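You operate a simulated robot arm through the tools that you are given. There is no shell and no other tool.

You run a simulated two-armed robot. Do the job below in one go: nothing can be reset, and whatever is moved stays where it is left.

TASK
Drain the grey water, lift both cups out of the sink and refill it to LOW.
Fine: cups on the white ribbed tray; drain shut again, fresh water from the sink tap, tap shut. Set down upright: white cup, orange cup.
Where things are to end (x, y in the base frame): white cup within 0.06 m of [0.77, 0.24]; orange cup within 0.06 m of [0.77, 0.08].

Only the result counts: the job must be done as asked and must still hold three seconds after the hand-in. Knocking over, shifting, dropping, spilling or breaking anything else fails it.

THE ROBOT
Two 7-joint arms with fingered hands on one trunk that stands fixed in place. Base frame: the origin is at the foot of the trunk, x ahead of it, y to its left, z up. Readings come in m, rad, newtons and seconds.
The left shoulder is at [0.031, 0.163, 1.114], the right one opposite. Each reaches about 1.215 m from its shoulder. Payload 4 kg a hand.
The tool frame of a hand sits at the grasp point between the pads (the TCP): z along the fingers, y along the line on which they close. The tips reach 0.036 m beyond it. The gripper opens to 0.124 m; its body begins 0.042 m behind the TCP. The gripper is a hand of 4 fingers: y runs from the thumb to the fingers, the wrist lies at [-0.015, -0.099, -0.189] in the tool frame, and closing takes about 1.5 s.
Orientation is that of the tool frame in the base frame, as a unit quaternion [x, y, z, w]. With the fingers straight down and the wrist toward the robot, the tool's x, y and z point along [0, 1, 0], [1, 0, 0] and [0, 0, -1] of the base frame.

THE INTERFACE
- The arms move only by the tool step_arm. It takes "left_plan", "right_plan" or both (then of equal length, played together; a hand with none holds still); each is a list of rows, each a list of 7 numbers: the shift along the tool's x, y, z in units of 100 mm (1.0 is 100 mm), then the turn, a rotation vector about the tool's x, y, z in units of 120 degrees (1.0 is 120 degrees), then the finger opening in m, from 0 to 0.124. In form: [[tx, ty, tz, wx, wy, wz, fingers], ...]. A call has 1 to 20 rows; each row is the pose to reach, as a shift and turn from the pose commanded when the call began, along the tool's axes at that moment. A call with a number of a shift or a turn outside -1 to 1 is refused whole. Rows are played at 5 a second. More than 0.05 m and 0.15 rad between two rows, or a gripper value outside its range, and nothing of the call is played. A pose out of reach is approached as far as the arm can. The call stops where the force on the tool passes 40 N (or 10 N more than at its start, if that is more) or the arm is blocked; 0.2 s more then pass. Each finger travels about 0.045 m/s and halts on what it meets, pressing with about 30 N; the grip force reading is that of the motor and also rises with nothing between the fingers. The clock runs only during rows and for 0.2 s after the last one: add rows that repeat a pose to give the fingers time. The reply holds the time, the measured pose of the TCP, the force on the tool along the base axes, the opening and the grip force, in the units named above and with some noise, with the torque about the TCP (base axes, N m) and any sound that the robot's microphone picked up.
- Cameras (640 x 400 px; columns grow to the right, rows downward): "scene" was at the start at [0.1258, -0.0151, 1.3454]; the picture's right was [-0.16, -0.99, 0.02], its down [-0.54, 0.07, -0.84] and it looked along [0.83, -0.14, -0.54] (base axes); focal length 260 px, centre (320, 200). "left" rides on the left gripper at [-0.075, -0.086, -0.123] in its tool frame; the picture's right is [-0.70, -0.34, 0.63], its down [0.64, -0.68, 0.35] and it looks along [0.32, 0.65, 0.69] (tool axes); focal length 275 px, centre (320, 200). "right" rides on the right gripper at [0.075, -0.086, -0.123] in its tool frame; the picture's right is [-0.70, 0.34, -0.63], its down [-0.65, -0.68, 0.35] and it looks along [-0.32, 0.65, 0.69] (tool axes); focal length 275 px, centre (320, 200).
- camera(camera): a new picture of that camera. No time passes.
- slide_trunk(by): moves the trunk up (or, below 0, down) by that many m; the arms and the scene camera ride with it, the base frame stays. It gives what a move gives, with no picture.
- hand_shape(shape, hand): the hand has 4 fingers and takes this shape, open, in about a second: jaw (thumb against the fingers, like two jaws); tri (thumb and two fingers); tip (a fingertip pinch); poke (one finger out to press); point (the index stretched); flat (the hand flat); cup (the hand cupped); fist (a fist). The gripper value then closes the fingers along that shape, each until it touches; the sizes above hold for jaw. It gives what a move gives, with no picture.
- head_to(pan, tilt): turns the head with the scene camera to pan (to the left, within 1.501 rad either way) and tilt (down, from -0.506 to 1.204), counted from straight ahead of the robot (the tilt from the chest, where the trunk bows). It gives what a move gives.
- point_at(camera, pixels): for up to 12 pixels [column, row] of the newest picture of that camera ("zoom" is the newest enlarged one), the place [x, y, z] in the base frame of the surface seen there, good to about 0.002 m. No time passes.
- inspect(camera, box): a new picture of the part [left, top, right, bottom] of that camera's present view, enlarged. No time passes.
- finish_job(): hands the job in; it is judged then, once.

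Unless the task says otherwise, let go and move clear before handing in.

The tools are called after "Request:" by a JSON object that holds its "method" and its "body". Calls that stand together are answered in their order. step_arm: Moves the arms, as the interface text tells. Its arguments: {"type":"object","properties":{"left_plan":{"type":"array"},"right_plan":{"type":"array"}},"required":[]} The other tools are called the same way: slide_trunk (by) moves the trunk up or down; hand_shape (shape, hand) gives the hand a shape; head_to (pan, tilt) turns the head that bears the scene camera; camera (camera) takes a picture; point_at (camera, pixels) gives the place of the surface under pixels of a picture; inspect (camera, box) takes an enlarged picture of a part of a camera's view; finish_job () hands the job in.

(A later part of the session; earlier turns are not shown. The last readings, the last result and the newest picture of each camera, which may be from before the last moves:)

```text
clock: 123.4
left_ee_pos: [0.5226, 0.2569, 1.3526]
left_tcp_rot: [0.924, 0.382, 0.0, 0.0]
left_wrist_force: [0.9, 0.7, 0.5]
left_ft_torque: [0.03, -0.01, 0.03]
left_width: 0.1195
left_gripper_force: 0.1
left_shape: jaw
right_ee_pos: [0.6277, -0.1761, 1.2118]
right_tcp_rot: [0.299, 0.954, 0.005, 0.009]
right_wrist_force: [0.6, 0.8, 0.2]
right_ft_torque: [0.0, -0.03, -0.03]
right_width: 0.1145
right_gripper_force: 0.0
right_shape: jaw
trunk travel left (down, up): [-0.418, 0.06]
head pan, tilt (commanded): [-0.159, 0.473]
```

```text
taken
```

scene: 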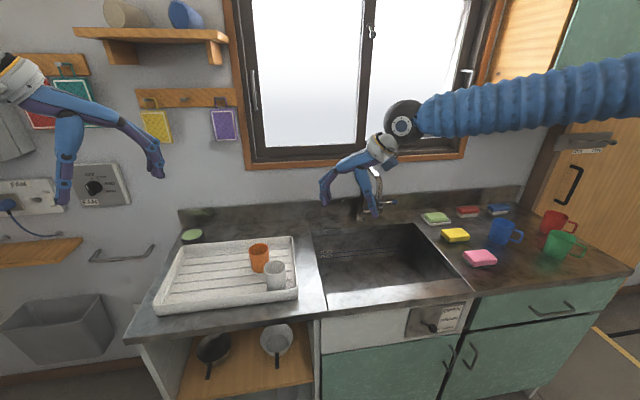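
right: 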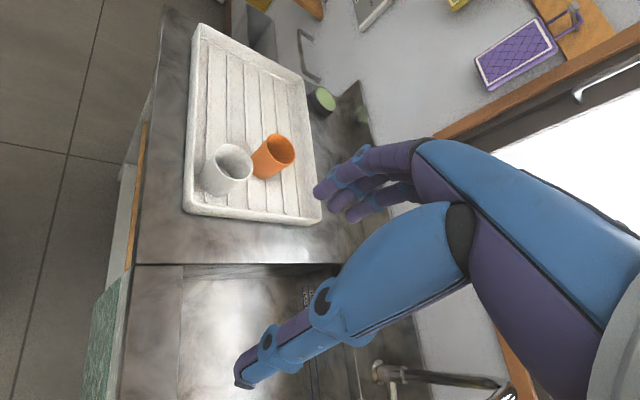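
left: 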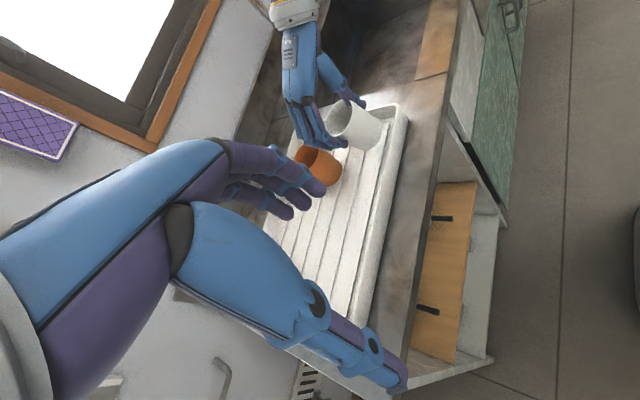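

Both cups are on the tray. I'll measure the white cup's position for the left-hand pick.

Request:
{"method": "inspect", "body": {"camera": "right", "box": [180, 120, 310, 220]}}

Request:
{"method": "point_at", "body": {"camera": "zoom", "pixels": [[145, 170], [350, 210], [255, 122], [240, 290], [170, 135], [340, 170], [300, 275], [160, 230]]}}

```text
4.00 times, centred on (245, 170) of right
```

zoom: 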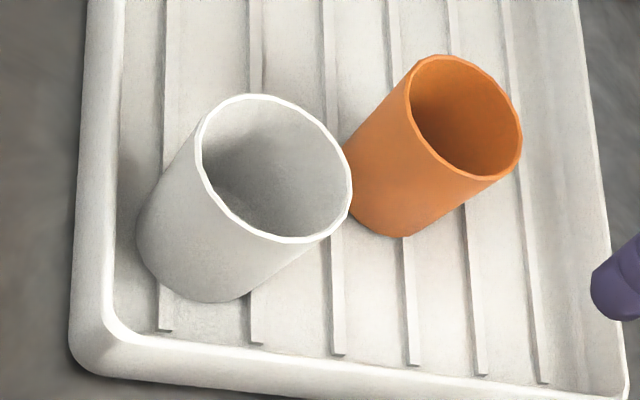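

```text
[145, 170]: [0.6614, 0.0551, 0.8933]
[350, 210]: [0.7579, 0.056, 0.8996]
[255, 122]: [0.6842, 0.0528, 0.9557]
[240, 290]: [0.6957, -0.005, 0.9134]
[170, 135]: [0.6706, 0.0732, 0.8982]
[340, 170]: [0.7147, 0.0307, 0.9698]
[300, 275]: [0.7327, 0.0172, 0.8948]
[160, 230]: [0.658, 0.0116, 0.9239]
```

Request:
{"method": "point_at", "body": {"camera": "zoom", "pixels": [[199, 150], [348, 195], [255, 97], [290, 239], [215, 190], [335, 145], [240, 222], [320, 230], [412, 90], [518, 150], [450, 60], [470, 175]]}}

```text
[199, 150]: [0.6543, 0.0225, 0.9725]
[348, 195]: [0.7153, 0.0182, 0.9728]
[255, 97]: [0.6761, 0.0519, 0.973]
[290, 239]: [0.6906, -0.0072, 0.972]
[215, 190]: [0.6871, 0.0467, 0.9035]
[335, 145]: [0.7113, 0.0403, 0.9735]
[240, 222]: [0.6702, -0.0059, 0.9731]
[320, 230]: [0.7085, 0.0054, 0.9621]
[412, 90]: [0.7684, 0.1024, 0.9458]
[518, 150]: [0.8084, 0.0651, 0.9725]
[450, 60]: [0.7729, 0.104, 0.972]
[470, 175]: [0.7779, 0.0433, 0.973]
```

White cup centre ≈(0.684,0.021), orange ≈(0.777,0.075). I'll bring the left hand over the white cup while moving the right hand further right.

Request:
{"method": "step_arm", "body": {"left_plan": [[-0.04, 0.2, 0, 0, 0, 0, 0.115], [-0.08, 0.45, 0.1, 0, 0, 0, 0.115], [-0.13, 0.7, 0.3, 0, 0, 0, 0.115], [-0.177, 0.936, 0.5, 0, 0, 0, 0.115]], "right_plan": [[-0.14, -0.2, 0, 0, 0, 0, 0.115], [-0.28, -0.4, 0, 0, 0, 0, 0.115], [-0.42, -0.6, 0, 0, 0, 0, 0.115], [-0.575, -0.82, 0, 0, 0, 0, 0.115]]}}

Request:
{"method": "step_arm", "body": {"left_plan": [[-0.04, 0.2, 0.1, 0, 0, 0, 0.115], [-0.08, 0.45, 0.25, 0, 0, 0, 0.115], [-0.13, 0.7, 0.45, 0, 0, 0, 0.115], [-0.177, 0.936, 0.6, 0, 0, 0, 0.115]], "right_plan": [[-0.14, -0.2, 0, 0, 0, 0, 0.115], [-0.28, -0.4, 0, 0, 0, 0, 0.115], [-0.42, -0.6, 0, 0, 0, 0, 0.115], [-0.575, -0.82, 0, 0, 0, 0, 0.115]]}}

Request:
{"method": "step_arm", "body": {"left_plan": [[-0.04, 0.2, 0.15, 0, 0, 0, 0.115], [-0.08, 0.45, 0.3, 0, 0, 0, 0.115], [-0.13, 0.7, 0.5, 0, 0, 0, 0.115], [-0.177, 0.936, 0.65, 0, 0, 0, 0.115], [-0.177, 0.936, 0.65, 0, 0, 0, 0.115]]}}

Request:
{"method": "camera", "body": {"camera": "left"}}

Request:
{"method": "camera", "body": {"camera": "scene"}}

```text
clock: 124.4
left_ee_pos: [0.5809, 0.1759, 1.3007]
left_tcp_rot: [0.924, 0.382, -0.002, -0.001]
left_wrist_force: [0.0, 0.3, 0.6]
left_ft_torque: [0.01, 0.01, -0.01]
left_width: 0.1154
left_gripper_force: 0.1
left_shape: jaw
right_ee_pos: [0.6328, -0.2792, 1.2115]
right_tcp_rot: [0.298, 0.954, 0.005, 0.008]
right_wrist_force: [0.3, -1.1, -0.6]
right_ft_torque: [0.01, 0.01, 0.0]
right_width: 0.1144
right_gripper_force: 0.0
right_shape: jaw
trunk travel left (down, up): [-0.418, 0.06]
head pan, tilt (commanded): [-0.159, 0.473]
```

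```text
clock: 125.4
left_ee_pos: [0.6316, 0.098, 1.2422]
left_tcp_rot: [0.924, 0.382, -0.002, 0.0]
left_wrist_force: [-0.8, -0.5, 0.0]
left_ft_torque: [0.04, -0.02, -0.02]
left_width: 0.1151
left_gripper_force: 0.0
left_shape: jaw
right_ee_pos: [0.6341, -0.3808, 1.2083]
right_tcp_rot: [0.298, 0.954, 0.006, 0.009]
right_wrist_force: [-0.2, -0.1, 0.2]
right_ft_torque: [0.02, 0.04, -0.02]
right_width: 0.1145
right_gripper_force: 0.1
right_shape: jaw
trunk travel left (down, up): [-0.418, 0.06]
head pan, tilt (commanded): [-0.159, 0.473]
```

```text
clock: 126.6
left_ee_pos: [0.6841, 0.0221, 1.1776]
left_tcp_rot: [0.925, 0.381, -0.001, 0.001]
left_wrist_force: [0.0, -0.1, -1.3]
left_ft_torque: [0.02, -0.03, 0.0]
left_width: 0.1152
left_gripper_force: 0.0
left_shape: jaw
right_ee_pos: [0.6335, -0.3781, 1.211]
right_tcp_rot: [0.298, 0.954, 0.004, 0.009]
right_wrist_force: [-0.2, 0.7, 1.7]
right_ft_torque: [-0.05, 0.01, -0.01]
right_width: 0.1148
right_gripper_force: 0.1
right_shape: jaw
trunk travel left (down, up): [-0.418, 0.06]
head pan, tilt (commanded): [-0.159, 0.473]
```

```text
taken
```

left: 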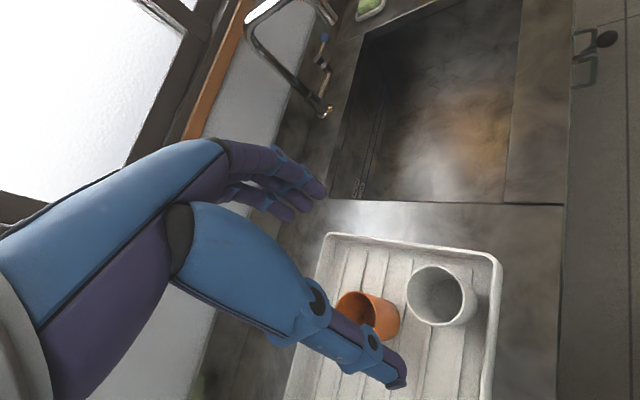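

```text
taken
```

scene: 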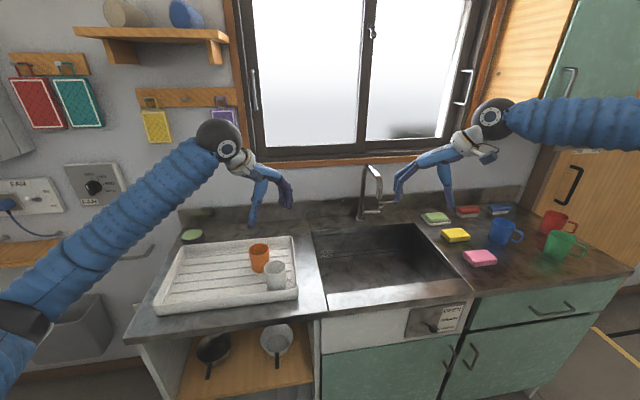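

Left hand is centred over the white cup at (0.684,0.022). I'll lower by trunk in two stages and check against the orange cup.

Request:
{"method": "slide_trunk", "body": {"by": -0.16}}

Request:
{"method": "camera", "body": {"camera": "left"}}

Request:
{"method": "inspect", "body": {"camera": "scene", "box": [180, 80, 340, 230]}}

```text
clock: 128.4
left_ee_pos: [0.6848, 0.0226, 1.0169]
left_tcp_rot: [0.924, 0.383, -0.001, 0.0]
left_wrist_force: [1.0, -0.6, -0.3]
left_ft_torque: [-0.02, -0.02, 0.0]
left_width: 0.1151
left_gripper_force: 0.1
left_shape: jaw
right_ee_pos: [0.6305, -0.3763, 1.0506]
right_tcp_rot: [0.299, 0.954, 0.006, 0.009]
right_wrist_force: [0.4, 0.2, -0.9]
right_ft_torque: [0.0, 0.0, 0.0]
right_width: 0.1142
right_gripper_force: 0.1
right_shape: jaw
trunk travel left (down, up): [-0.258, 0.22]
head pan, tilt (commanded): [-0.159, 0.473]
```

```text
taken
```

left: 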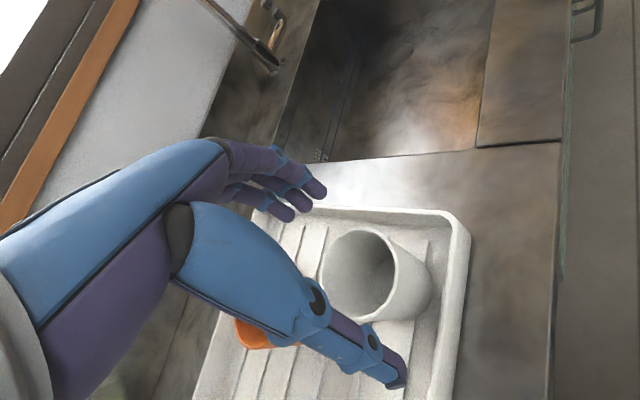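

```text
2.67 times, centred on (260, 155) of scene
```

zoom: 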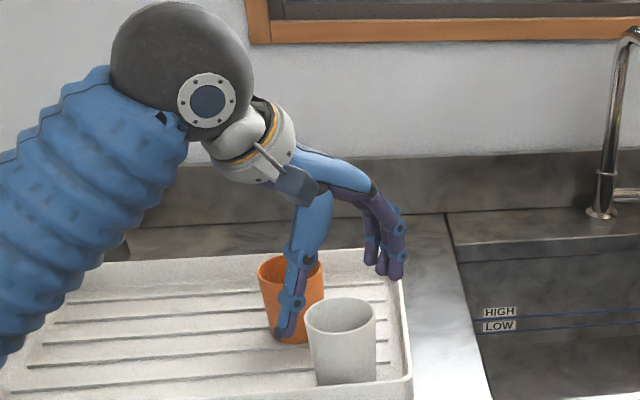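

I'll verify the thumb tip's real position relative to the orange cup.

Request:
{"method": "point_at", "body": {"camera": "zoom", "pixels": [[285, 328], [295, 280], [310, 235], [390, 270], [370, 255], [315, 280], [340, 300], [300, 335]]}}

```text
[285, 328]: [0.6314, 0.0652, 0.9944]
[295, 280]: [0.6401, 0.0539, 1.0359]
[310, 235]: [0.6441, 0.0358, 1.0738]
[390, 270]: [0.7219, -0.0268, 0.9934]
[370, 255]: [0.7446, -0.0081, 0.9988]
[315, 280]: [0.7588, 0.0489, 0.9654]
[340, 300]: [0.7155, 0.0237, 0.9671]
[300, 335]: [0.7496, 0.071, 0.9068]
```

Thumb is at x≈0.63–0.64, far from the orange cup (x≥0.746). I'll lower the remaining 0.048 m and close.

Request:
{"method": "slide_trunk", "body": {"by": -0.047}}

Request:
{"method": "step_arm", "body": {"left_plan": [[0, 0, 0, 0, 0, 0, 0.1], [0, 0, 0, 0, 0, 0, 0.09], [0, 0, 0, 0, 0, 0, 0.08], [0, 0, 0, 0, 0, 0, 0.07], [0, 0, 0, 0, 0, 0, 0.06], [0, 0, 0, 0, 0, 0, 0.045], [0, 0, 0, 0, 0, 0, 0.03], [0, 0, 0, 0, 0, 0, 0.03], [0, 0, 0, 0, 0, 0, 0.03]]}}

Request:
{"method": "step_arm", "body": {"left_plan": [[0, 0, -0.15, 0, 0, 0, 0.03], [0, 0, -0.3, 0, 0, 0, 0.03], [0, 0, -0.5, 0, 0, 0, 0.03], [0, 0, -0.75, 0, 0, 0, 0.03], [0, 0, -1.0, 0, 0, 0, 0.03]]}}

Request:
{"method": "camera", "body": {"camera": "scene"}}

Request:
{"method": "camera", "body": {"camera": "left"}}

```text
clock: 129.3
left_ee_pos: [0.6841, 0.0212, 0.9694]
left_tcp_rot: [0.924, 0.382, -0.001, 0.0]
left_wrist_force: [-0.6, -0.1, -0.2]
left_ft_torque: [-0.01, 0.02, -0.02]
left_width: 0.1151
left_gripper_force: 0.0
left_shape: jaw
right_ee_pos: [0.6301, -0.3764, 1.0048]
right_tcp_rot: [0.298, 0.954, 0.005, 0.011]
right_wrist_force: [-0.2, -0.1, 0.0]
right_ft_torque: [0.04, -0.01, 0.03]
right_width: 0.1148
right_gripper_force: 0.0
right_shape: jaw
trunk travel left (down, up): [-0.211, 0.267]
head pan, tilt (commanded): [-0.159, 0.473]
```

```text
clock: 131.3
left_ee_pos: [0.6841, 0.0203, 0.971]
left_tcp_rot: [0.924, 0.382, 0.0, 0.0]
left_wrist_force: [-2.6, 1.7, 10.7]
left_ft_torque: [-0.19, -0.13, -0.06]
left_width: 0.0813
left_gripper_force: 30.2
left_shape: jaw
right_ee_pos: [0.6289, -0.3763, 1.0036]
right_tcp_rot: [0.299, 0.954, 0.005, 0.009]
right_wrist_force: [0.1, 0.0, -0.1]
right_ft_torque: [0.02, 0.01, 0.02]
right_width: 0.1147
right_gripper_force: 0.1
right_shape: jaw
trunk travel left (down, up): [-0.211, 0.267]
head pan, tilt (commanded): [-0.159, 0.473]
```

```text
clock: 132.5
left_ee_pos: [0.6832, 0.0214, 1.0704]
left_tcp_rot: [0.924, 0.383, -0.001, 0.001]
left_wrist_force: [-0.3, 0.6, 0.1]
left_ft_torque: [0.02, 0.0, 0.01]
left_width: 0.0816
left_gripper_force: 30.0
left_shape: jaw
right_ee_pos: [0.6283, -0.3747, 1.0035]
right_tcp_rot: [0.298, 0.955, 0.006, 0.01]
right_wrist_force: [0.2, -0.7, -0.5]
right_ft_torque: [0.02, -0.04, 0.01]
right_width: 0.1147
right_gripper_force: 0.0
right_shape: jaw
trunk travel left (down, up): [-0.211, 0.267]
head pan, tilt (commanded): [-0.159, 0.473]
```

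```text
taken
```

scene: 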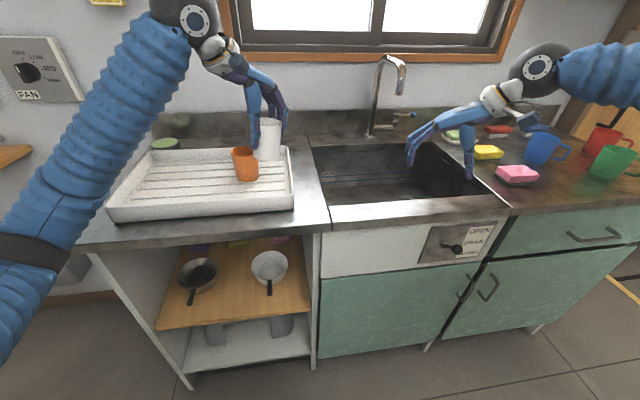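

```text
taken
```

left: 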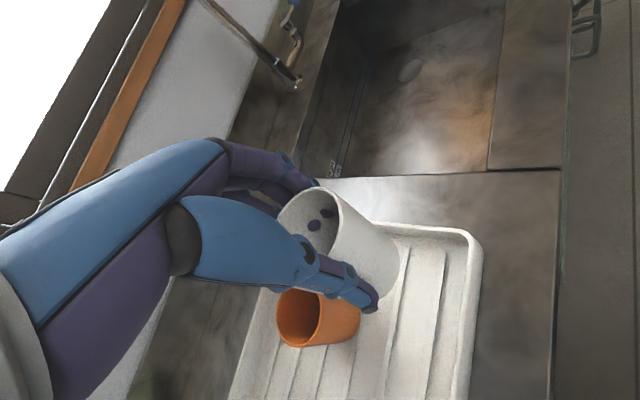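

White cup is lifted clear. I'll raise a bit more and carry it along +y at x≈0.684 (clear of the orange cup), then forward to (0.77,0.24).

Request:
{"method": "step_arm", "body": {"left_plan": [[0.1, -0.1, -0.1, 0, 0, 0, 0.03], [0.25, -0.25, -0.2, 0, 0, 0, 0.03], [0.4, -0.4, -0.2, 0, 0, 0, 0.03], [0.6, -0.6, -0.2, 0, 0, 0, 0.03], [0.778, -0.778, -0.2, 0, 0, 0, 0.03]]}}

Request:
{"method": "step_arm", "body": {"left_plan": [[0.2, -0.2, 0, 0, 0, 0, 0.03], [0.4, -0.4, 0, 0, 0, 0, 0.03], [0.6, -0.6, 0, 0, 0, 0, 0.03], [0.778, -0.778, 0, 0, 0, 0, 0.03]]}}

Request:
{"method": "step_arm", "body": {"left_plan": [[0.15, 0.15, 0, 0, 0, 0, 0.03], [0.3, 0.3, 0, 0, 0, 0, 0.03], [0.45, 0.45, 0, 0, 0, 0, 0.03], [0.608, 0.608, 0, 0, 0, 0, 0.03], [0.608, 0.608, 0, 0, 0, 0, 0.03]]}}

Request:
{"method": "camera", "body": {"camera": "scene"}}

Request:
{"method": "camera", "body": {"camera": "left"}}

```text
clock: 133.7
left_ee_pos: [0.6859, 0.1293, 1.0879]
left_tcp_rot: [0.925, 0.381, -0.002, 0.0]
left_wrist_force: [0.2, 1.3, -0.6]
left_ft_torque: [0.01, 0.02, 0.01]
left_width: 0.0815
left_gripper_force: 30.2
left_shape: jaw
right_ee_pos: [0.6304, -0.3756, 1.0028]
right_tcp_rot: [0.299, 0.954, 0.005, 0.009]
right_wrist_force: [0.2, 0.5, -1.2]
right_ft_torque: [0.02, 0.0, 0.01]
right_width: 0.1149
right_gripper_force: 0.1
right_shape: jaw
trunk travel left (down, up): [-0.211, 0.267]
head pan, tilt (commanded): [-0.159, 0.473]
```

```text
clock: 134.7
left_ee_pos: [0.6867, 0.2405, 1.0867]
left_tcp_rot: [0.924, 0.383, -0.002, -0.001]
left_wrist_force: [-1.5, 0.7, -0.1]
left_ft_torque: [-0.01, 0.02, 0.01]
left_width: 0.0816
left_gripper_force: 30.0
left_shape: jaw
right_ee_pos: [0.6303, -0.3774, 1.0027]
right_tcp_rot: [0.299, 0.954, 0.005, 0.009]
right_wrist_force: [-0.4, 0.2, -0.4]
right_ft_torque: [0.01, -0.01, -0.02]
right_width: 0.1144
right_gripper_force: 0.1
right_shape: jaw
trunk travel left (down, up): [-0.211, 0.267]
head pan, tilt (commanded): [-0.159, 0.473]
```

```text
clock: 135.9
left_ee_pos: [0.7732, 0.2417, 1.0868]
left_tcp_rot: [0.924, 0.381, -0.002, 0.0]
left_wrist_force: [-0.1, 0.3, -0.7]
left_ft_torque: [-0.01, 0.03, 0.03]
left_width: 0.0816
left_gripper_force: 30.0
left_shape: jaw
right_ee_pos: [0.63, -0.3765, 1.0025]
right_tcp_rot: [0.299, 0.954, 0.006, 0.01]
right_wrist_force: [0.1, -0.3, -0.1]
right_ft_torque: [0.02, 0.02, -0.01]
right_width: 0.1146
right_gripper_force: 0.0
right_shape: jaw
trunk travel left (down, up): [-0.211, 0.267]
head pan, tilt (commanded): [-0.159, 0.473]
```

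```text
taken
```

scene: 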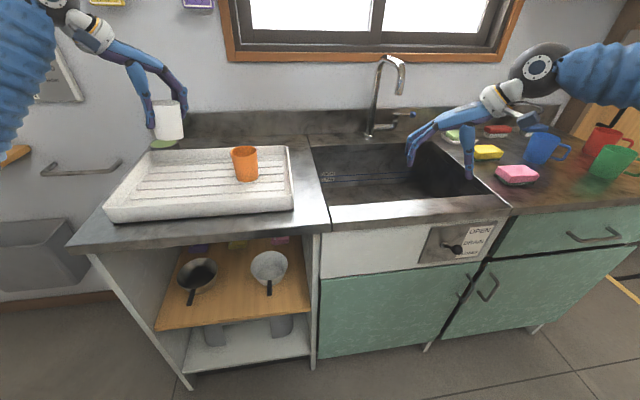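

```text
taken
```

left: 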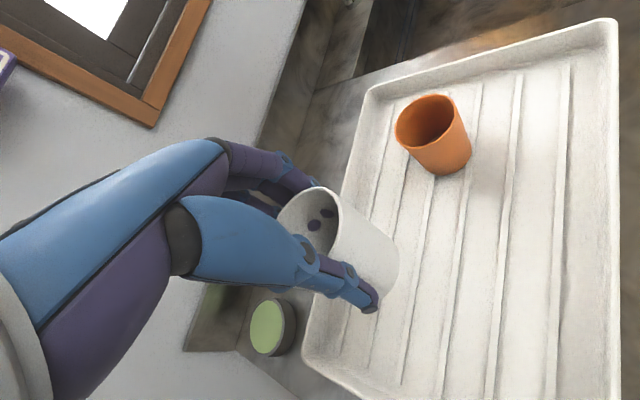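

Above the target at (0.773,0.242). I'll lower 0.1 m, then fine-step.

Request:
{"method": "step_arm", "body": {"left_plan": [[0, 0, 0.2, 0, 0, 0, 0.03], [0, 0, 0.4, 0, 0, 0, 0.03], [0, 0, 0.6, 0, 0, 0, 0.03], [0, 0, 0.8, 0, 0, 0, 0.03], [0, 0, 1.0, 0, 0, 0, 0.03], [0, 0, 1.0, 0, 0, 0, 0.03]]}}

Request:
{"method": "inspect", "body": {"camera": "scene", "box": [90, 40, 300, 230]}}

```text
clock: 137.3
left_ee_pos: [0.7725, 0.242, 0.9871]
left_tcp_rot: [0.924, 0.382, -0.002, 0.0]
left_wrist_force: [0.3, -0.4, -0.8]
left_ft_torque: [0.03, 0.03, 0.01]
left_width: 0.0816
left_gripper_force: 29.7
left_shape: jaw
right_ee_pos: [0.6305, -0.3762, 1.0031]
right_tcp_rot: [0.299, 0.954, 0.006, 0.01]
right_wrist_force: [-0.1, 0.1, -0.6]
right_ft_torque: [0.04, -0.01, -0.03]
right_width: 0.1147
right_gripper_force: 0.1
right_shape: jaw
trunk travel left (down, up): [-0.211, 0.267]
head pan, tilt (commanded): [-0.159, 0.473]
```

```text
2.11 times, centred on (195, 135) of scene
```

zoom: 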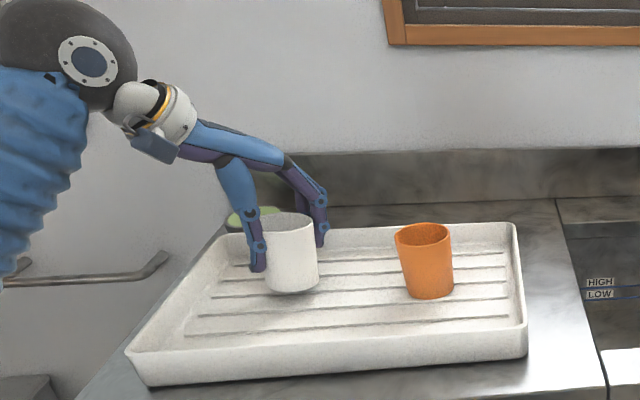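

The white cup hovers just above the tray at the target. I'll lower in small steps until contact.

Request:
{"method": "step_arm", "body": {"left_plan": [[0, 0, 0.04, 0, 0, 0, 0.03], [0, 0, 0.08, 0, 0, 0, 0.03], [0, 0, 0.12, 0, 0, 0, 0.03], [0, 0, 0.14, 0, 0, 0, 0.03], [0, 0, 0.155, 0, 0, 0, 0.03]]}}

```text
clock: 138.5
left_ee_pos: [0.7719, 0.2411, 0.9718]
left_tcp_rot: [0.924, 0.382, -0.002, -0.001]
left_wrist_force: [0.2, 0.9, -0.2]
left_ft_torque: [0.03, -0.04, -0.02]
left_width: 0.0816
left_gripper_force: 30.1
left_shape: jaw
right_ee_pos: [0.6296, -0.3776, 1.0026]
right_tcp_rot: [0.299, 0.954, 0.004, 0.009]
right_wrist_force: [-0.4, 0.7, -0.6]
right_ft_torque: [0.01, -0.02, -0.01]
right_width: 0.1145
right_gripper_force: 0.1
right_shape: jaw
trunk travel left (down, up): [-0.211, 0.267]
head pan, tilt (commanded): [-0.159, 0.473]
```

Request:
{"method": "step_arm", "body": {"left_plan": [[0, 0, 0.012, 0, 0, 0, 0.03], [0, 0, 0.024, 0, 0, 0, 0.03], [0, 0, 0.036, 0, 0, 0, 0.03], [0, 0, 0.036, 0, 0, 0, 0.03]]}}

```text
clock: 139.5
left_ee_pos: [0.7719, 0.2414, 0.9686]
left_tcp_rot: [0.924, 0.382, 0.0, 0.001]
left_wrist_force: [-0.1, 0.2, 7.3]
left_ft_torque: [-0.14, -0.2, -0.02]
left_width: 0.0815
left_gripper_force: 30.2
left_shape: jaw
right_ee_pos: [0.6304, -0.3768, 1.0035]
right_tcp_rot: [0.298, 0.954, 0.005, 0.009]
right_wrist_force: [-0.4, 0.0, 0.0]
right_ft_torque: [-0.01, 0.01, 0.01]
right_width: 0.1148
right_gripper_force: 0.2
right_shape: jaw
trunk travel left (down, up): [-0.211, 0.267]
head pan, tilt (commanded): [-0.159, 0.473]
```

Contact at 7.3 N. I'll release slowly and rise.

Request:
{"method": "step_arm", "body": {"left_plan": [[0, 0, 0, 0, 0, 0, 0.08], [0, 0, 0, 0, 0, 0, 0.083], [0, 0, 0, 0, 0, 0, 0.086], [0, 0, 0, 0, 0, 0, 0.09], [0, 0, 0, 0, 0, 0, 0.095], [0, 0, 0, 0, 0, 0, 0.1], [0, 0, 0, 0, 0, 0, 0.106], [0, 0, 0, 0, 0, 0, 0.113], [0, 0, 0, 0, 0, 0, 0.12], [0, 0, 0, 0, 0, 0, 0.12]]}}

Request:
{"method": "step_arm", "body": {"left_plan": [[0, 0, -0.15, 0, 0, 0, 0.12], [0, 0, -0.3, 0, 0, 0, 0.12], [0, 0, -0.5, 0, 0, 0, 0.12], [0, 0, -0.75, 0, 0, 0, 0.12], [0, 0, -1.0, 0, 0, 0, 0.12]]}}

Request:
{"method": "camera", "body": {"camera": "left"}}

Request:
{"method": "camera", "body": {"camera": "scene"}}

```text
clock: 141.7
left_ee_pos: [0.7712, 0.2408, 0.9682]
left_tcp_rot: [0.924, 0.383, -0.002, 0.0]
left_wrist_force: [0.7, 0.7, 0.6]
left_ft_torque: [0.01, -0.01, 0.04]
left_width: 0.1198
left_gripper_force: 0.1
left_shape: jaw
right_ee_pos: [0.6314, -0.3759, 1.0025]
right_tcp_rot: [0.299, 0.954, 0.005, 0.009]
right_wrist_force: [-0.4, -0.2, 0.6]
right_ft_torque: [-0.01, -0.03, 0.04]
right_width: 0.1145
right_gripper_force: 0.0
right_shape: jaw
trunk travel left (down, up): [-0.211, 0.267]
head pan, tilt (commanded): [-0.159, 0.473]
```

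```text
clock: 142.9
left_ee_pos: [0.7716, 0.2399, 1.0699]
left_tcp_rot: [0.924, 0.381, -0.001, -0.001]
left_wrist_force: [0.1, -0.3, 0.1]
left_ft_torque: [0.05, -0.02, -0.02]
left_width: 0.1196
left_gripper_force: 0.2
left_shape: jaw
right_ee_pos: [0.6305, -0.3777, 1.0031]
right_tcp_rot: [0.298, 0.954, 0.005, 0.009]
right_wrist_force: [0.1, 0.5, 0.5]
right_ft_torque: [0.0, 0.0, -0.01]
right_width: 0.1146
right_gripper_force: 0.1
right_shape: jaw
trunk travel left (down, up): [-0.211, 0.267]
head pan, tilt (commanded): [-0.159, 0.473]
```

```text
taken
```

left: 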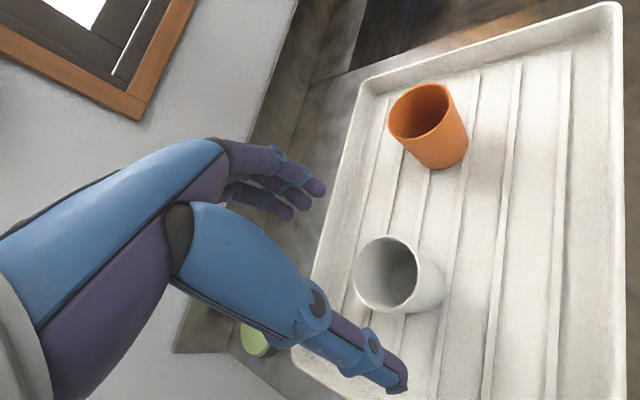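

```text
taken
```

scene: 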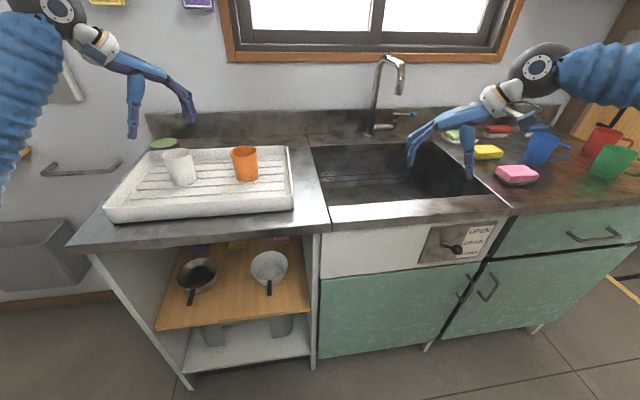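

Both cups are upright on the tray. I'll verify the white cup's location, and look at the drain lever and tap handle for the next steps.

Request:
{"method": "point_at", "body": {"camera": "left", "pixels": [[356, 268], [415, 283], [388, 238], [390, 311], [391, 90], [449, 105], [425, 84], [425, 140]]}}

Request:
{"method": "inspect", "body": {"camera": "scene", "box": [350, 40, 450, 150]}}

Request:
{"method": "inspect", "body": {"camera": "scene", "box": [410, 205, 510, 275]}}

```text
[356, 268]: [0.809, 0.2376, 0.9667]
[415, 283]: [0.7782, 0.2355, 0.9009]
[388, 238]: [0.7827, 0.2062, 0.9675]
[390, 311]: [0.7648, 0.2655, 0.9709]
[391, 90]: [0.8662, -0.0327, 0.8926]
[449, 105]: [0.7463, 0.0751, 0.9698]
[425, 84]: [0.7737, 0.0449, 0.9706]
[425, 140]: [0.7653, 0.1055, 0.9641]
```

```text
3.64 times, centred on (400, 95) of scene
```

zoom: 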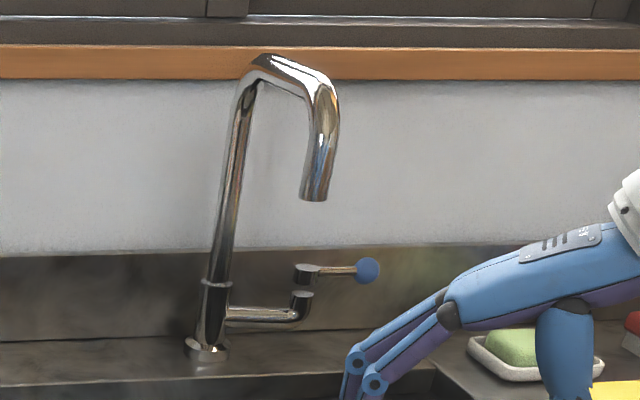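

```text
5.71 times, centred on (460, 240) of scene
```

zoom: 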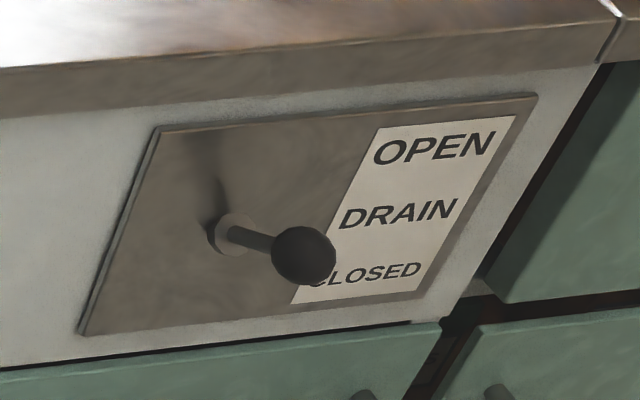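

White cup centre ≈(0.777,0.236) and orange ≈(0.777,0.075): both on target. Next, close the drain: I'll bring the right hand back in front of the counter with fingers closed, and move the left arm up and away from the tray.

Request:
{"method": "step_arm", "body": {"right_plan": [[0.07, -0.2, -0.05, 0, 0, 0, 0.1], [0.14, -0.4, -0.1, 0, 0, 0, 0.08], [0.2, -0.6, -0.15, 0, 0, 0, 0.06], [0.26, -0.8, -0.2, 0, 0, 0, 0.04], [0.27, -0.9, -0.2, 0, 0, 0, 0.02]], "left_plan": [[0, 0, -0.2, 0, 0, 0, 0.12], [0, 0, -0.45, 0, 0, 0, 0.12], [0, 0, -0.7, 0, 0, 0, 0.12], [0, 0, -1.0, 0, 0, 0, 0.12], [0, -0.2, -1.0, 0, 0, 0, 0.12]]}}

Request:
{"method": "step_arm", "body": {"right_plan": [[0.1, -0.2, 0, 0, 0, 0.05, 0.0], [0.2, -0.4, 0, 0, 0, 0.1, 0.0], [0.26, -0.6, 0, 0, 0, 0.15, 0.0], [0.26, -0.65, 0, 0, 0, 0.208, 0.0], [0.26, -0.65, 0, 0, 0, 0.208, 0.0]], "left_plan": [[-0.1, -0.3, 0, 0, 0, 0, 0.12], [-0.2, -0.6, 0, 0, 0, 0, 0.12], [-0.3, -0.9, 0, 0, 0, 0, 0.12], [-0.4, -1.0, 0, 0, 0, 0, 0.12], [-0.5, -1.0, 0, 0, 0, 0, 0.12]]}}

Request:
{"method": "camera", "body": {"camera": "scene"}}

Request:
{"method": "camera", "body": {"camera": "right"}}

```text
clock: 144.1
left_ee_pos: [0.7559, 0.2551, 1.1672]
left_tcp_rot: [0.924, 0.381, -0.002, 0.0]
left_wrist_force: [0.9, 0.3, 0.4]
left_ft_torque: [0.01, -0.03, 0.0]
left_width: 0.12
left_gripper_force: 0.1
left_shape: jaw
right_ee_pos: [0.5546, -0.4352, 1.0204]
right_tcp_rot: [0.299, 0.954, 0.004, 0.008]
right_wrist_force: [-1.1, 0.1, -0.4]
right_ft_torque: [0.03, 0.02, 0.05]
right_width: 0.0207
right_gripper_force: 0.0
right_shape: jaw
trunk travel left (down, up): [-0.211, 0.267]
head pan, tilt (commanded): [-0.159, 0.473]
```

```text
clock: 145.3
left_ee_pos: [0.6502, 0.291, 1.169]
left_tcp_rot: [0.924, 0.382, -0.001, 0.0]
left_wrist_force: [0.3, 1.0, -0.2]
left_ft_torque: [-0.03, 0.03, -0.04]
left_width: 0.1199
left_gripper_force: 0.0
left_shape: jaw
right_ee_pos: [0.4964, -0.4748, 1.02]
right_tcp_rot: [0.498, 0.867, 0.007, 0.008]
right_wrist_force: [0.3, 0.9, 1.4]
right_ft_torque: [0.0, -0.03, 0.0]
right_width: 0.0
right_gripper_force: 30.2
right_shape: jaw
trunk travel left (down, up): [-0.211, 0.267]
head pan, tilt (commanded): [-0.159, 0.473]
```

```text
taken
```

scene: 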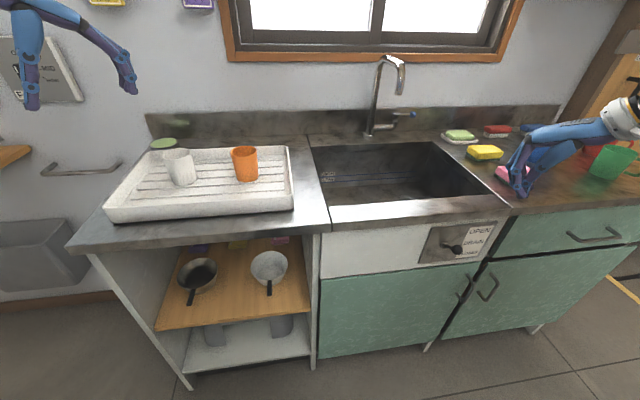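

```text
taken
```

right: 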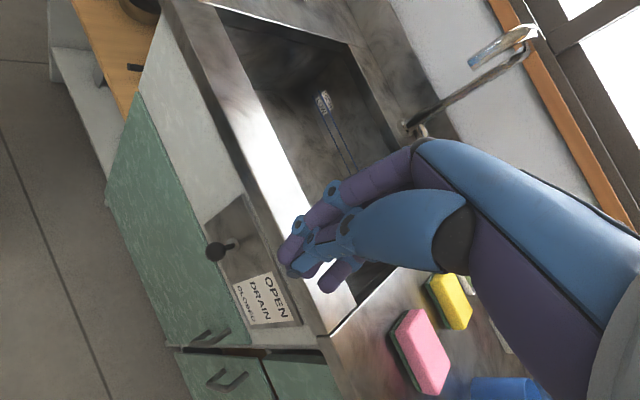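

I'll pitch the right hand 45° forward in place (still above the counter height) before lowering it in front of the panel.

Request:
{"method": "step_arm", "body": {"right_plan": [[0, 0, 0, -0.0625, 0, 0, 0.0], [0, 0, 0, -0.125, 0, 0, 0.0], [0, 0, 0, -0.1875, 0, 0, 0.0], [0, 0, 0, -0.25, 0, 0, 0.0], [0, 0, 0, -0.3125, 0, 0, 0.0], [0, 0, 0, -0.375, 0, 0, 0.0], [0, 0, 0, -0.375, 0, 0, 0.0]]}}

Request:
{"method": "camera", "body": {"camera": "right"}}

```text
clock: 146.9
left_ee_pos: [0.6491, 0.2916, 1.1689]
left_tcp_rot: [0.924, 0.382, -0.002, 0.0]
left_wrist_force: [0.7, -0.5, -0.4]
left_ft_torque: [0.01, -0.02, 0.0]
left_width: 0.1196
left_gripper_force: 0.0
left_shape: jaw
right_ee_pos: [0.4984, -0.4744, 1.0208]
right_tcp_rot: [0.457, 0.798, 0.339, 0.198]
right_wrist_force: [-0.9, 0.6, -0.6]
right_ft_torque: [-0.02, 0.04, 0.01]
right_width: 0.0
right_gripper_force: 30.1
right_shape: jaw
trunk travel left (down, up): [-0.211, 0.267]
head pan, tilt (commanded): [-0.159, 0.473]
```

```text
taken
```

right: 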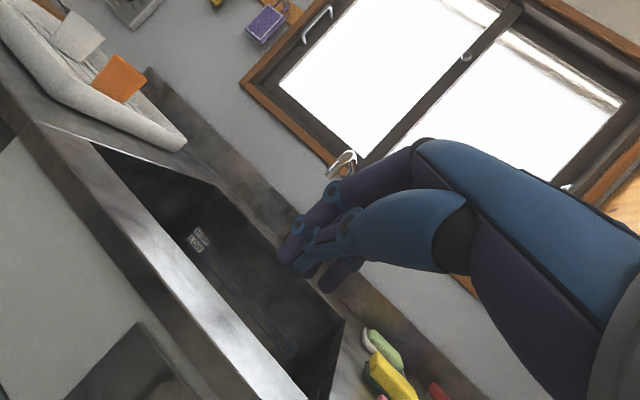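

Pitch achieved. I'll lower in two half-steps to about z 0.87 just above/before the knob.

Request:
{"method": "step_arm", "body": {"right_plan": [[0.055, -0.16, 0.195, 0, 0, 0, 0.0], [0.11, -0.32, 0.39, 0, 0, 0, 0.0], [0.165, -0.476, 0.585, 0, 0, 0, 0.0]]}}

Request:
{"method": "step_arm", "body": {"right_plan": [[0.055, -0.16, 0.195, 0, 0, 0, 0.0], [0.11, -0.32, 0.39, 0, 0, 0, 0.0], [0.165, -0.476, 0.585, 0, 0, 0, 0.0], [0.165, -0.476, 0.585, 0, 0, 0, 0.0]]}}

Request:
{"method": "camera", "body": {"camera": "right"}}

Request:
{"method": "inspect", "body": {"camera": "scene", "box": [400, 160, 560, 300]}}

```text
clock: 147.7
left_ee_pos: [0.6496, 0.2907, 1.1686]
left_tcp_rot: [0.924, 0.382, -0.002, 0.0]
left_wrist_force: [0.0, 0.8, 0.5]
left_ft_torque: [-0.02, 0.01, -0.02]
left_width: 0.1196
left_gripper_force: 0.0
left_shape: jaw
right_ee_pos: [0.4981, -0.4557, 0.9446]
right_tcp_rot: [0.458, 0.798, 0.337, 0.199]
right_wrist_force: [-0.3, 0.0, -0.3]
right_ft_torque: [0.02, 0.02, 0.01]
right_width: 0.0001
right_gripper_force: 30.7
right_shape: jaw
trunk travel left (down, up): [-0.211, 0.267]
head pan, tilt (commanded): [-0.159, 0.473]
```

```text
clock: 148.7
left_ee_pos: [0.6513, 0.2908, 1.168]
left_tcp_rot: [0.924, 0.383, -0.002, 0.0]
left_wrist_force: [0.7, 0.3, -0.4]
left_ft_torque: [0.02, 0.0, -0.01]
left_width: 0.12
left_gripper_force: 0.0
left_shape: jaw
right_ee_pos: [0.497, -0.4367, 0.8685]
right_tcp_rot: [0.456, 0.799, 0.339, 0.197]
right_wrist_force: [0.6, -0.2, -0.3]
right_ft_torque: [0.01, -0.05, 0.01]
right_width: 0.0
right_gripper_force: 30.4
right_shape: jaw
trunk travel left (down, up): [-0.211, 0.267]
head pan, tilt (commanded): [-0.159, 0.473]
```

```text
taken
```

right: 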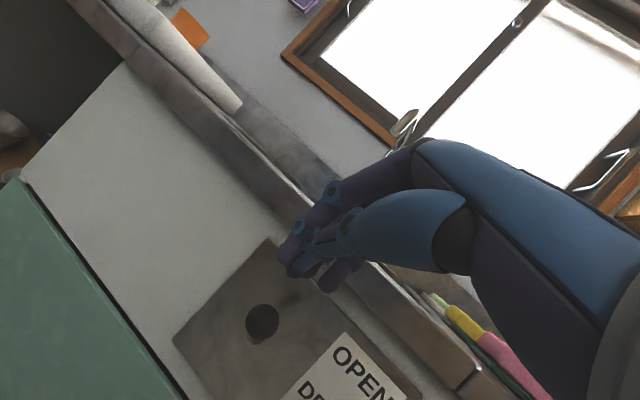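

```text
2.86 times, centred on (480, 230) of scene
```

zoom: 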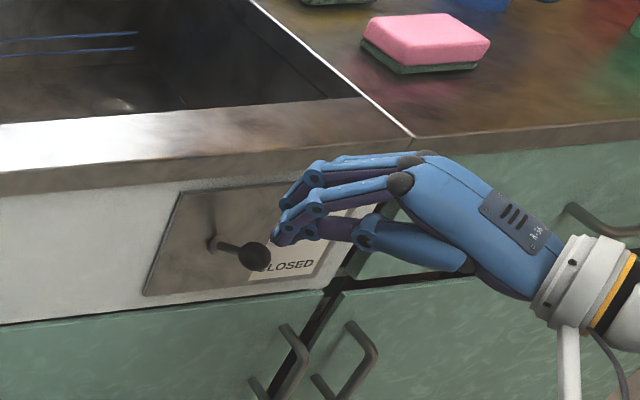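

I'll measure the fingertips (zoom (278,238)) relative to the knob (zoom (255,258)).

Request:
{"method": "point_at", "body": {"camera": "zoom", "pixels": [[278, 240], [285, 225], [300, 235], [315, 225], [255, 257], [262, 262], [245, 250], [283, 205], [330, 220], [365, 235], [318, 170], [270, 235]]}}

```text
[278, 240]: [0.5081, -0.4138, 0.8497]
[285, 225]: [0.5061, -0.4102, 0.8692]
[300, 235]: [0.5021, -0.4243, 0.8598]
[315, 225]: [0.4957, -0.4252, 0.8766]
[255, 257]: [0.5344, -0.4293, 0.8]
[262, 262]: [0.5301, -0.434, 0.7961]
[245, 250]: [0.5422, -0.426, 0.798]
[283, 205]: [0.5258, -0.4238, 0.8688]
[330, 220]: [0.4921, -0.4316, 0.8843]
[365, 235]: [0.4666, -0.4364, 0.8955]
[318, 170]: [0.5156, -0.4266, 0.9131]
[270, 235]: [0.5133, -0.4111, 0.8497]
```

Fingertips are ~3 cm in front of and 4 cm above the knob. I'll move forward over it and then press down slowly.

Request:
{"method": "step_arm", "body": {"right_plan": [[-0.12, 0.06, 0.06, 0, 0, 0, 0.0], [-0.253, 0.121, 0.128, 0, 0, 0, 0.0], [-0.252, 0.049, 0.197, 0, 0, 0, 0.0], [-0.251, -0.023, 0.266, 0, 0, 0, 0.0], [-0.251, -0.066, 0.308, 0, 0, 0, 0.0], [-0.25, -0.11, 0.349, 0, 0, 0, 0.0], [-0.25, -0.153, 0.39, 0, 0, 0, 0.0], [-0.25, -0.196, 0.432, 0, 0, 0, 0.0], [-0.249, -0.24, 0.473, 0, 0, 0, 0.0], [-0.249, -0.283, 0.515, 0, 0, 0, 0.0], [-0.249, -0.326, 0.556, 0, 0, 0, 0.0], [-0.248, -0.37, 0.598, 0, 0, 0, 0.0], [-0.248, -0.413, 0.639, 0, 0, 0, 0.0]]}}

Request:
{"method": "inspect", "body": {"camera": "scene", "box": [400, 180, 540, 300]}}

```text
clock: 151.5
left_ee_pos: [0.6518, 0.2911, 1.1693]
left_tcp_rot: [0.924, 0.382, -0.002, 0.0]
left_wrist_force: [-0.5, -0.1, -0.8]
left_ft_torque: [0.01, 0.02, 0.02]
left_width: 0.1199
left_gripper_force: 0.1
left_shape: jaw
right_ee_pos: [0.5245, -0.4485, 0.7952]
right_tcp_rot: [0.457, 0.799, 0.338, 0.198]
right_wrist_force: [0.7, 1.1, 0.8]
right_ft_torque: [-0.01, 0.0, 0.01]
right_width: 0.0
right_gripper_force: 29.5
right_shape: jaw
trunk travel left (down, up): [-0.211, 0.267]
head pan, tilt (commanded): [-0.159, 0.473]
```

```text
3.33 times, centred on (470, 240) of scene
```

zoom: 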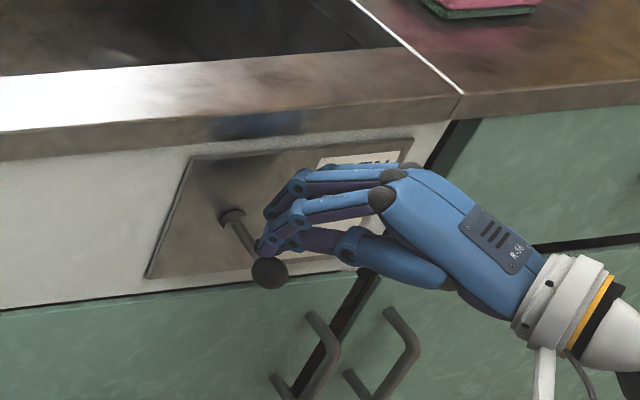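

The lever has swung down (knob at zoom (269,272)). I'll verify its position, and then back away.

Request:
{"method": "point_at", "body": {"camera": "zoom", "pixels": [[269, 272], [272, 280], [240, 235], [230, 215]]}}

Request:
{"method": "step_arm", "body": {"right_plan": [[0, 0.15, -0.15, 0, 0, 0, 0.0], [0, 0.1, -0.4, 0, 0, 0, 0.0], [0, 0.0, -0.8, 0, 0, 0, 0.0], [0, 0.1, -1.0, 0, 0, 0, 0.0]]}}

Request:
{"method": "inspect", "body": {"camera": "scene", "box": [400, 180, 540, 300]}}

```text
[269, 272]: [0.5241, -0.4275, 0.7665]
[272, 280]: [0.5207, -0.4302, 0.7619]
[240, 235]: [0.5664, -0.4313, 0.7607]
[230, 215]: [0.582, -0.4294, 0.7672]
```

```text
clock: 152.5
left_ee_pos: [0.6508, 0.2912, 1.1698]
left_tcp_rot: [0.924, 0.382, -0.002, -0.001]
left_wrist_force: [0.1, -1.7, -0.4]
left_ft_torque: [0.01, 0.01, 0.0]
left_width: 0.1197
left_gripper_force: 0.0
left_shape: jaw
right_ee_pos: [0.4689, -0.4822, 0.8732]
right_tcp_rot: [0.456, 0.799, 0.339, 0.197]
right_wrist_force: [-0.4, -0.1, -0.8]
right_ft_torque: [-0.03, -0.01, 0.01]
right_width: 0.0
right_gripper_force: 30.3
right_shape: jaw
trunk travel left (down, up): [-0.211, 0.267]
head pan, tilt (commanded): [-0.159, 0.473]
```

```text
3.33 times, centred on (470, 240) of scene
```

zoom: 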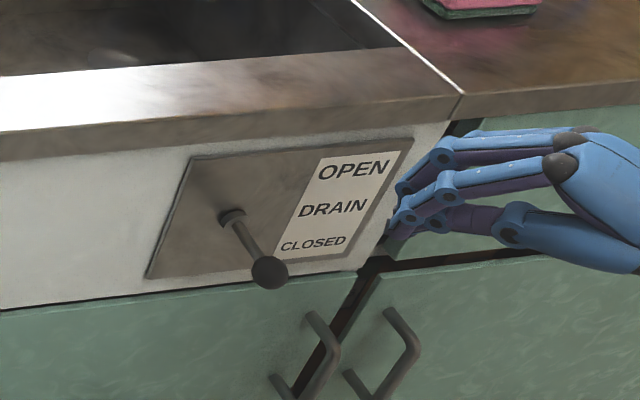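

The knob is only at mid-travel (z≈0.765); its closed position was ≈0.73. I'll go back over it and push further down to the stop.

Request:
{"method": "step_arm", "body": {"right_plan": [[0, -0.1, 0.2, 0, 0, 0, 0.0], [0, 0.0, 0.6, 0, 0, 0, 0.0], [0, 0.05, 0.85, 0, 0, 0, 0.0], [0, 0.0, 0.92, 0, 0, 0, 0.0], [0, -0.1, 1.0, 0, 0, 0, 0.0]]}}

Request:
{"method": "step_arm", "body": {"right_plan": [[0, -0.029, 0.0277, 0, 0, 0, 0.0], [0, -0.058, 0.0554, 0, 0, 0, 0.0], [0, -0.087, 0.083, 0, 0, 0, 0.0], [0, -0.116, 0.111, 0, 0, 0, 0.0], [0, -0.145, 0.1385, 0, 0, 0, 0.0], [0, -0.174, 0.166, 0, 0, 0, 0.0], [0, -0.203, 0.194, 0, 0, 0, 0.0], [0, -0.232, 0.222, 0, 0, 0, 0.0], [0, -0.261, 0.249, 0, 0, 0, 0.0], [0, -0.29, 0.277, 0, 0, 0, 0.0], [0, -0.319, 0.305, 0, 0, 0, 0.0], [0, -0.348, 0.332, 0, 0, 0, 0.0]]}}

Request:
{"method": "inspect", "body": {"camera": "scene", "box": [400, 180, 540, 300]}}

```text
clock: 153.7
left_ee_pos: [0.6498, 0.2915, 1.1686]
left_tcp_rot: [0.924, 0.382, -0.001, 0.0]
left_wrist_force: [0.4, 0.6, -0.5]
left_ft_torque: [0.01, 0.0, 0.0]
left_width: 0.1198
left_gripper_force: 0.0
left_shape: jaw
right_ee_pos: [0.5261, -0.4487, 0.7958]
right_tcp_rot: [0.457, 0.799, 0.339, 0.197]
right_wrist_force: [0.1, 0.6, -0.7]
right_ft_torque: [0.01, 0.0, 0.02]
right_width: 0.0002
right_gripper_force: 30.2
right_shape: jaw
trunk travel left (down, up): [-0.211, 0.267]
head pan, tilt (commanded): [-0.159, 0.473]
```

```text
clock: 156.0
left_ee_pos: [0.6502, 0.2921, 1.1696]
left_tcp_rot: [0.924, 0.382, -0.002, 0.001]
left_wrist_force: [-0.4, 0.4, 0.2]
left_ft_torque: [0.03, -0.01, 0.0]
left_width: 0.12
left_gripper_force: 0.1
left_shape: jaw
right_ee_pos: [0.5262, -0.4498, 0.7609]
right_tcp_rot: [0.456, 0.797, 0.341, 0.203]
right_wrist_force: [-4.0, 1.0, 26.7]
right_ft_torque: [0.54, -0.31, 0.08]
right_width: 0.0002
right_gripper_force: 30.5
right_shape: jaw
trunk travel left (down, up): [-0.211, 0.267]
head pan, tilt (commanded): [-0.159, 0.473]
stopped in row 11 (right hand): the force on the tool passed its limit at 43 N (the readings are from after the stop); the commanded pose is now the measured one
```

```text
3.33 times, centred on (470, 240) of scene
```

zoom: 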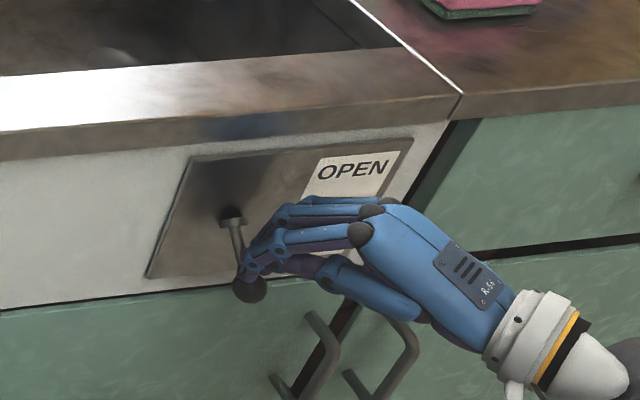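

The hand met the stop (43 N). I'll check the knob's height now and back off.

Request:
{"method": "point_at", "body": {"camera": "zoom", "pixels": [[248, 292], [252, 297], [238, 245], [230, 218]]}}

Request:
{"method": "step_arm", "body": {"right_plan": [[0, 0.15, -0.15, 0, 0, 0, 0.0], [0, 0.1, -0.4, 0, 0, 0, 0.0], [0, 0.1, -0.7, 0, 0, 0, 0.0], [0, 0.3, -1.0, 0, 0, 0, 0.0]]}}

Request:
{"method": "inspect", "body": {"camera": "scene", "box": [400, 180, 540, 300]}}

```text
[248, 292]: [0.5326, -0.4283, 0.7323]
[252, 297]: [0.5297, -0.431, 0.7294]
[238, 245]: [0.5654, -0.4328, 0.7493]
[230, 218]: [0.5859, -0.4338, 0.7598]
```

```text
clock: 157.0
left_ee_pos: [0.6495, 0.2909, 1.1693]
left_tcp_rot: [0.924, 0.383, -0.002, 0.0]
left_wrist_force: [0.5, 0.3, 0.0]
left_ft_torque: [-0.01, 0.03, -0.03]
left_width: 0.1197
left_gripper_force: 0.1
left_shape: jaw
right_ee_pos: [0.4816, -0.4729, 0.849]
right_tcp_rot: [0.456, 0.798, 0.34, 0.199]
right_wrist_force: [0.6, -0.5, 0.7]
right_ft_torque: [-0.03, -0.02, 0.02]
right_width: 0.0
right_gripper_force: 30.7
right_shape: jaw
trunk travel left (down, up): [-0.211, 0.267]
head pan, tilt (commanded): [-0.159, 0.473]
```

```text
3.33 times, centred on (470, 240) of scene
```

zoom: 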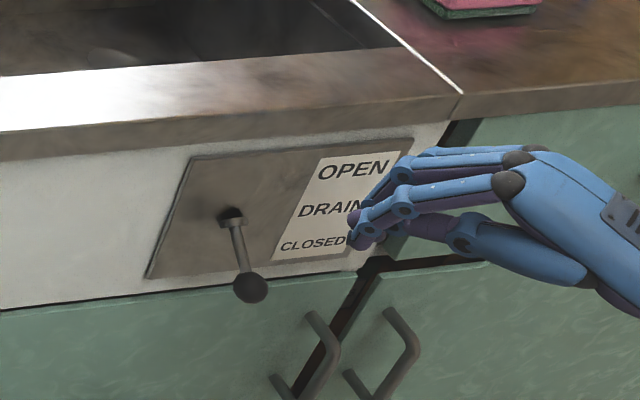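

The knob is back at z≈0.73, the original CLOSED position. Now the tap: I'll raise the right hand and yaw it to point straight ahead on the way to the tap lever.

Request:
{"method": "step_arm", "body": {"right_plan": [[0, 0.2, -0.19, 0, 0, 0, 0.0], [0, 0.4, -0.38, 0.0004, -0.045, 0.043, 0.02], [0, 0.6, -0.57, 0.0008, -0.09, 0.086, 0.04], [0, 0.8, -0.76, 0.0012, -0.135, 0.13, 0.05], [0, 0.97, -0.93, 0.0015, -0.1805, 0.1727, 0.06], [0, 0.97, -0.93, 0.0015, -0.1805, 0.1727, 0.06]]}}

Request:
{"method": "camera", "body": {"camera": "right"}}

```text
clock: 158.4
left_ee_pos: [0.6484, 0.2913, 1.1696]
left_tcp_rot: [0.924, 0.382, -0.002, 0.0]
left_wrist_force: [-0.2, 1.1, 0.3]
left_ft_torque: [-0.02, 0.01, -0.01]
left_width: 0.1196
left_gripper_force: 0.0
left_shape: jaw
right_ee_pos: [0.5119, -0.5106, 0.9823]
right_tcp_rot: [0.648, 0.651, 0.278, 0.281]
right_wrist_force: [0.6, 0.2, -0.2]
right_ft_torque: [0.03, -0.01, -0.01]
right_width: 0.0457
right_gripper_force: 0.1
right_shape: jaw
right hand out of reach, approached as far as the arm can: row 4, 5, 6
trunk travel left (down, up): [-0.211, 0.267]
head pan, tilt (commanded): [-0.159, 0.473]
```

```text
taken
```

right: 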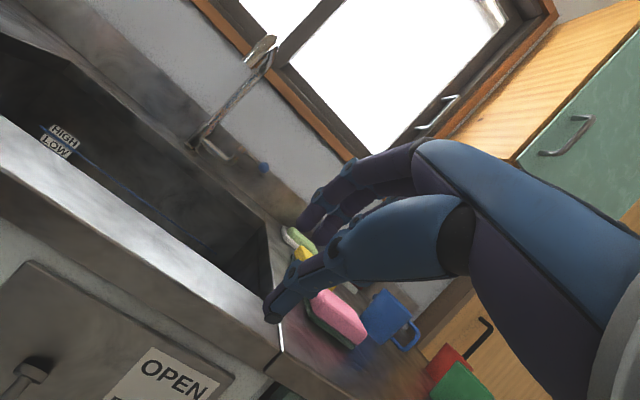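

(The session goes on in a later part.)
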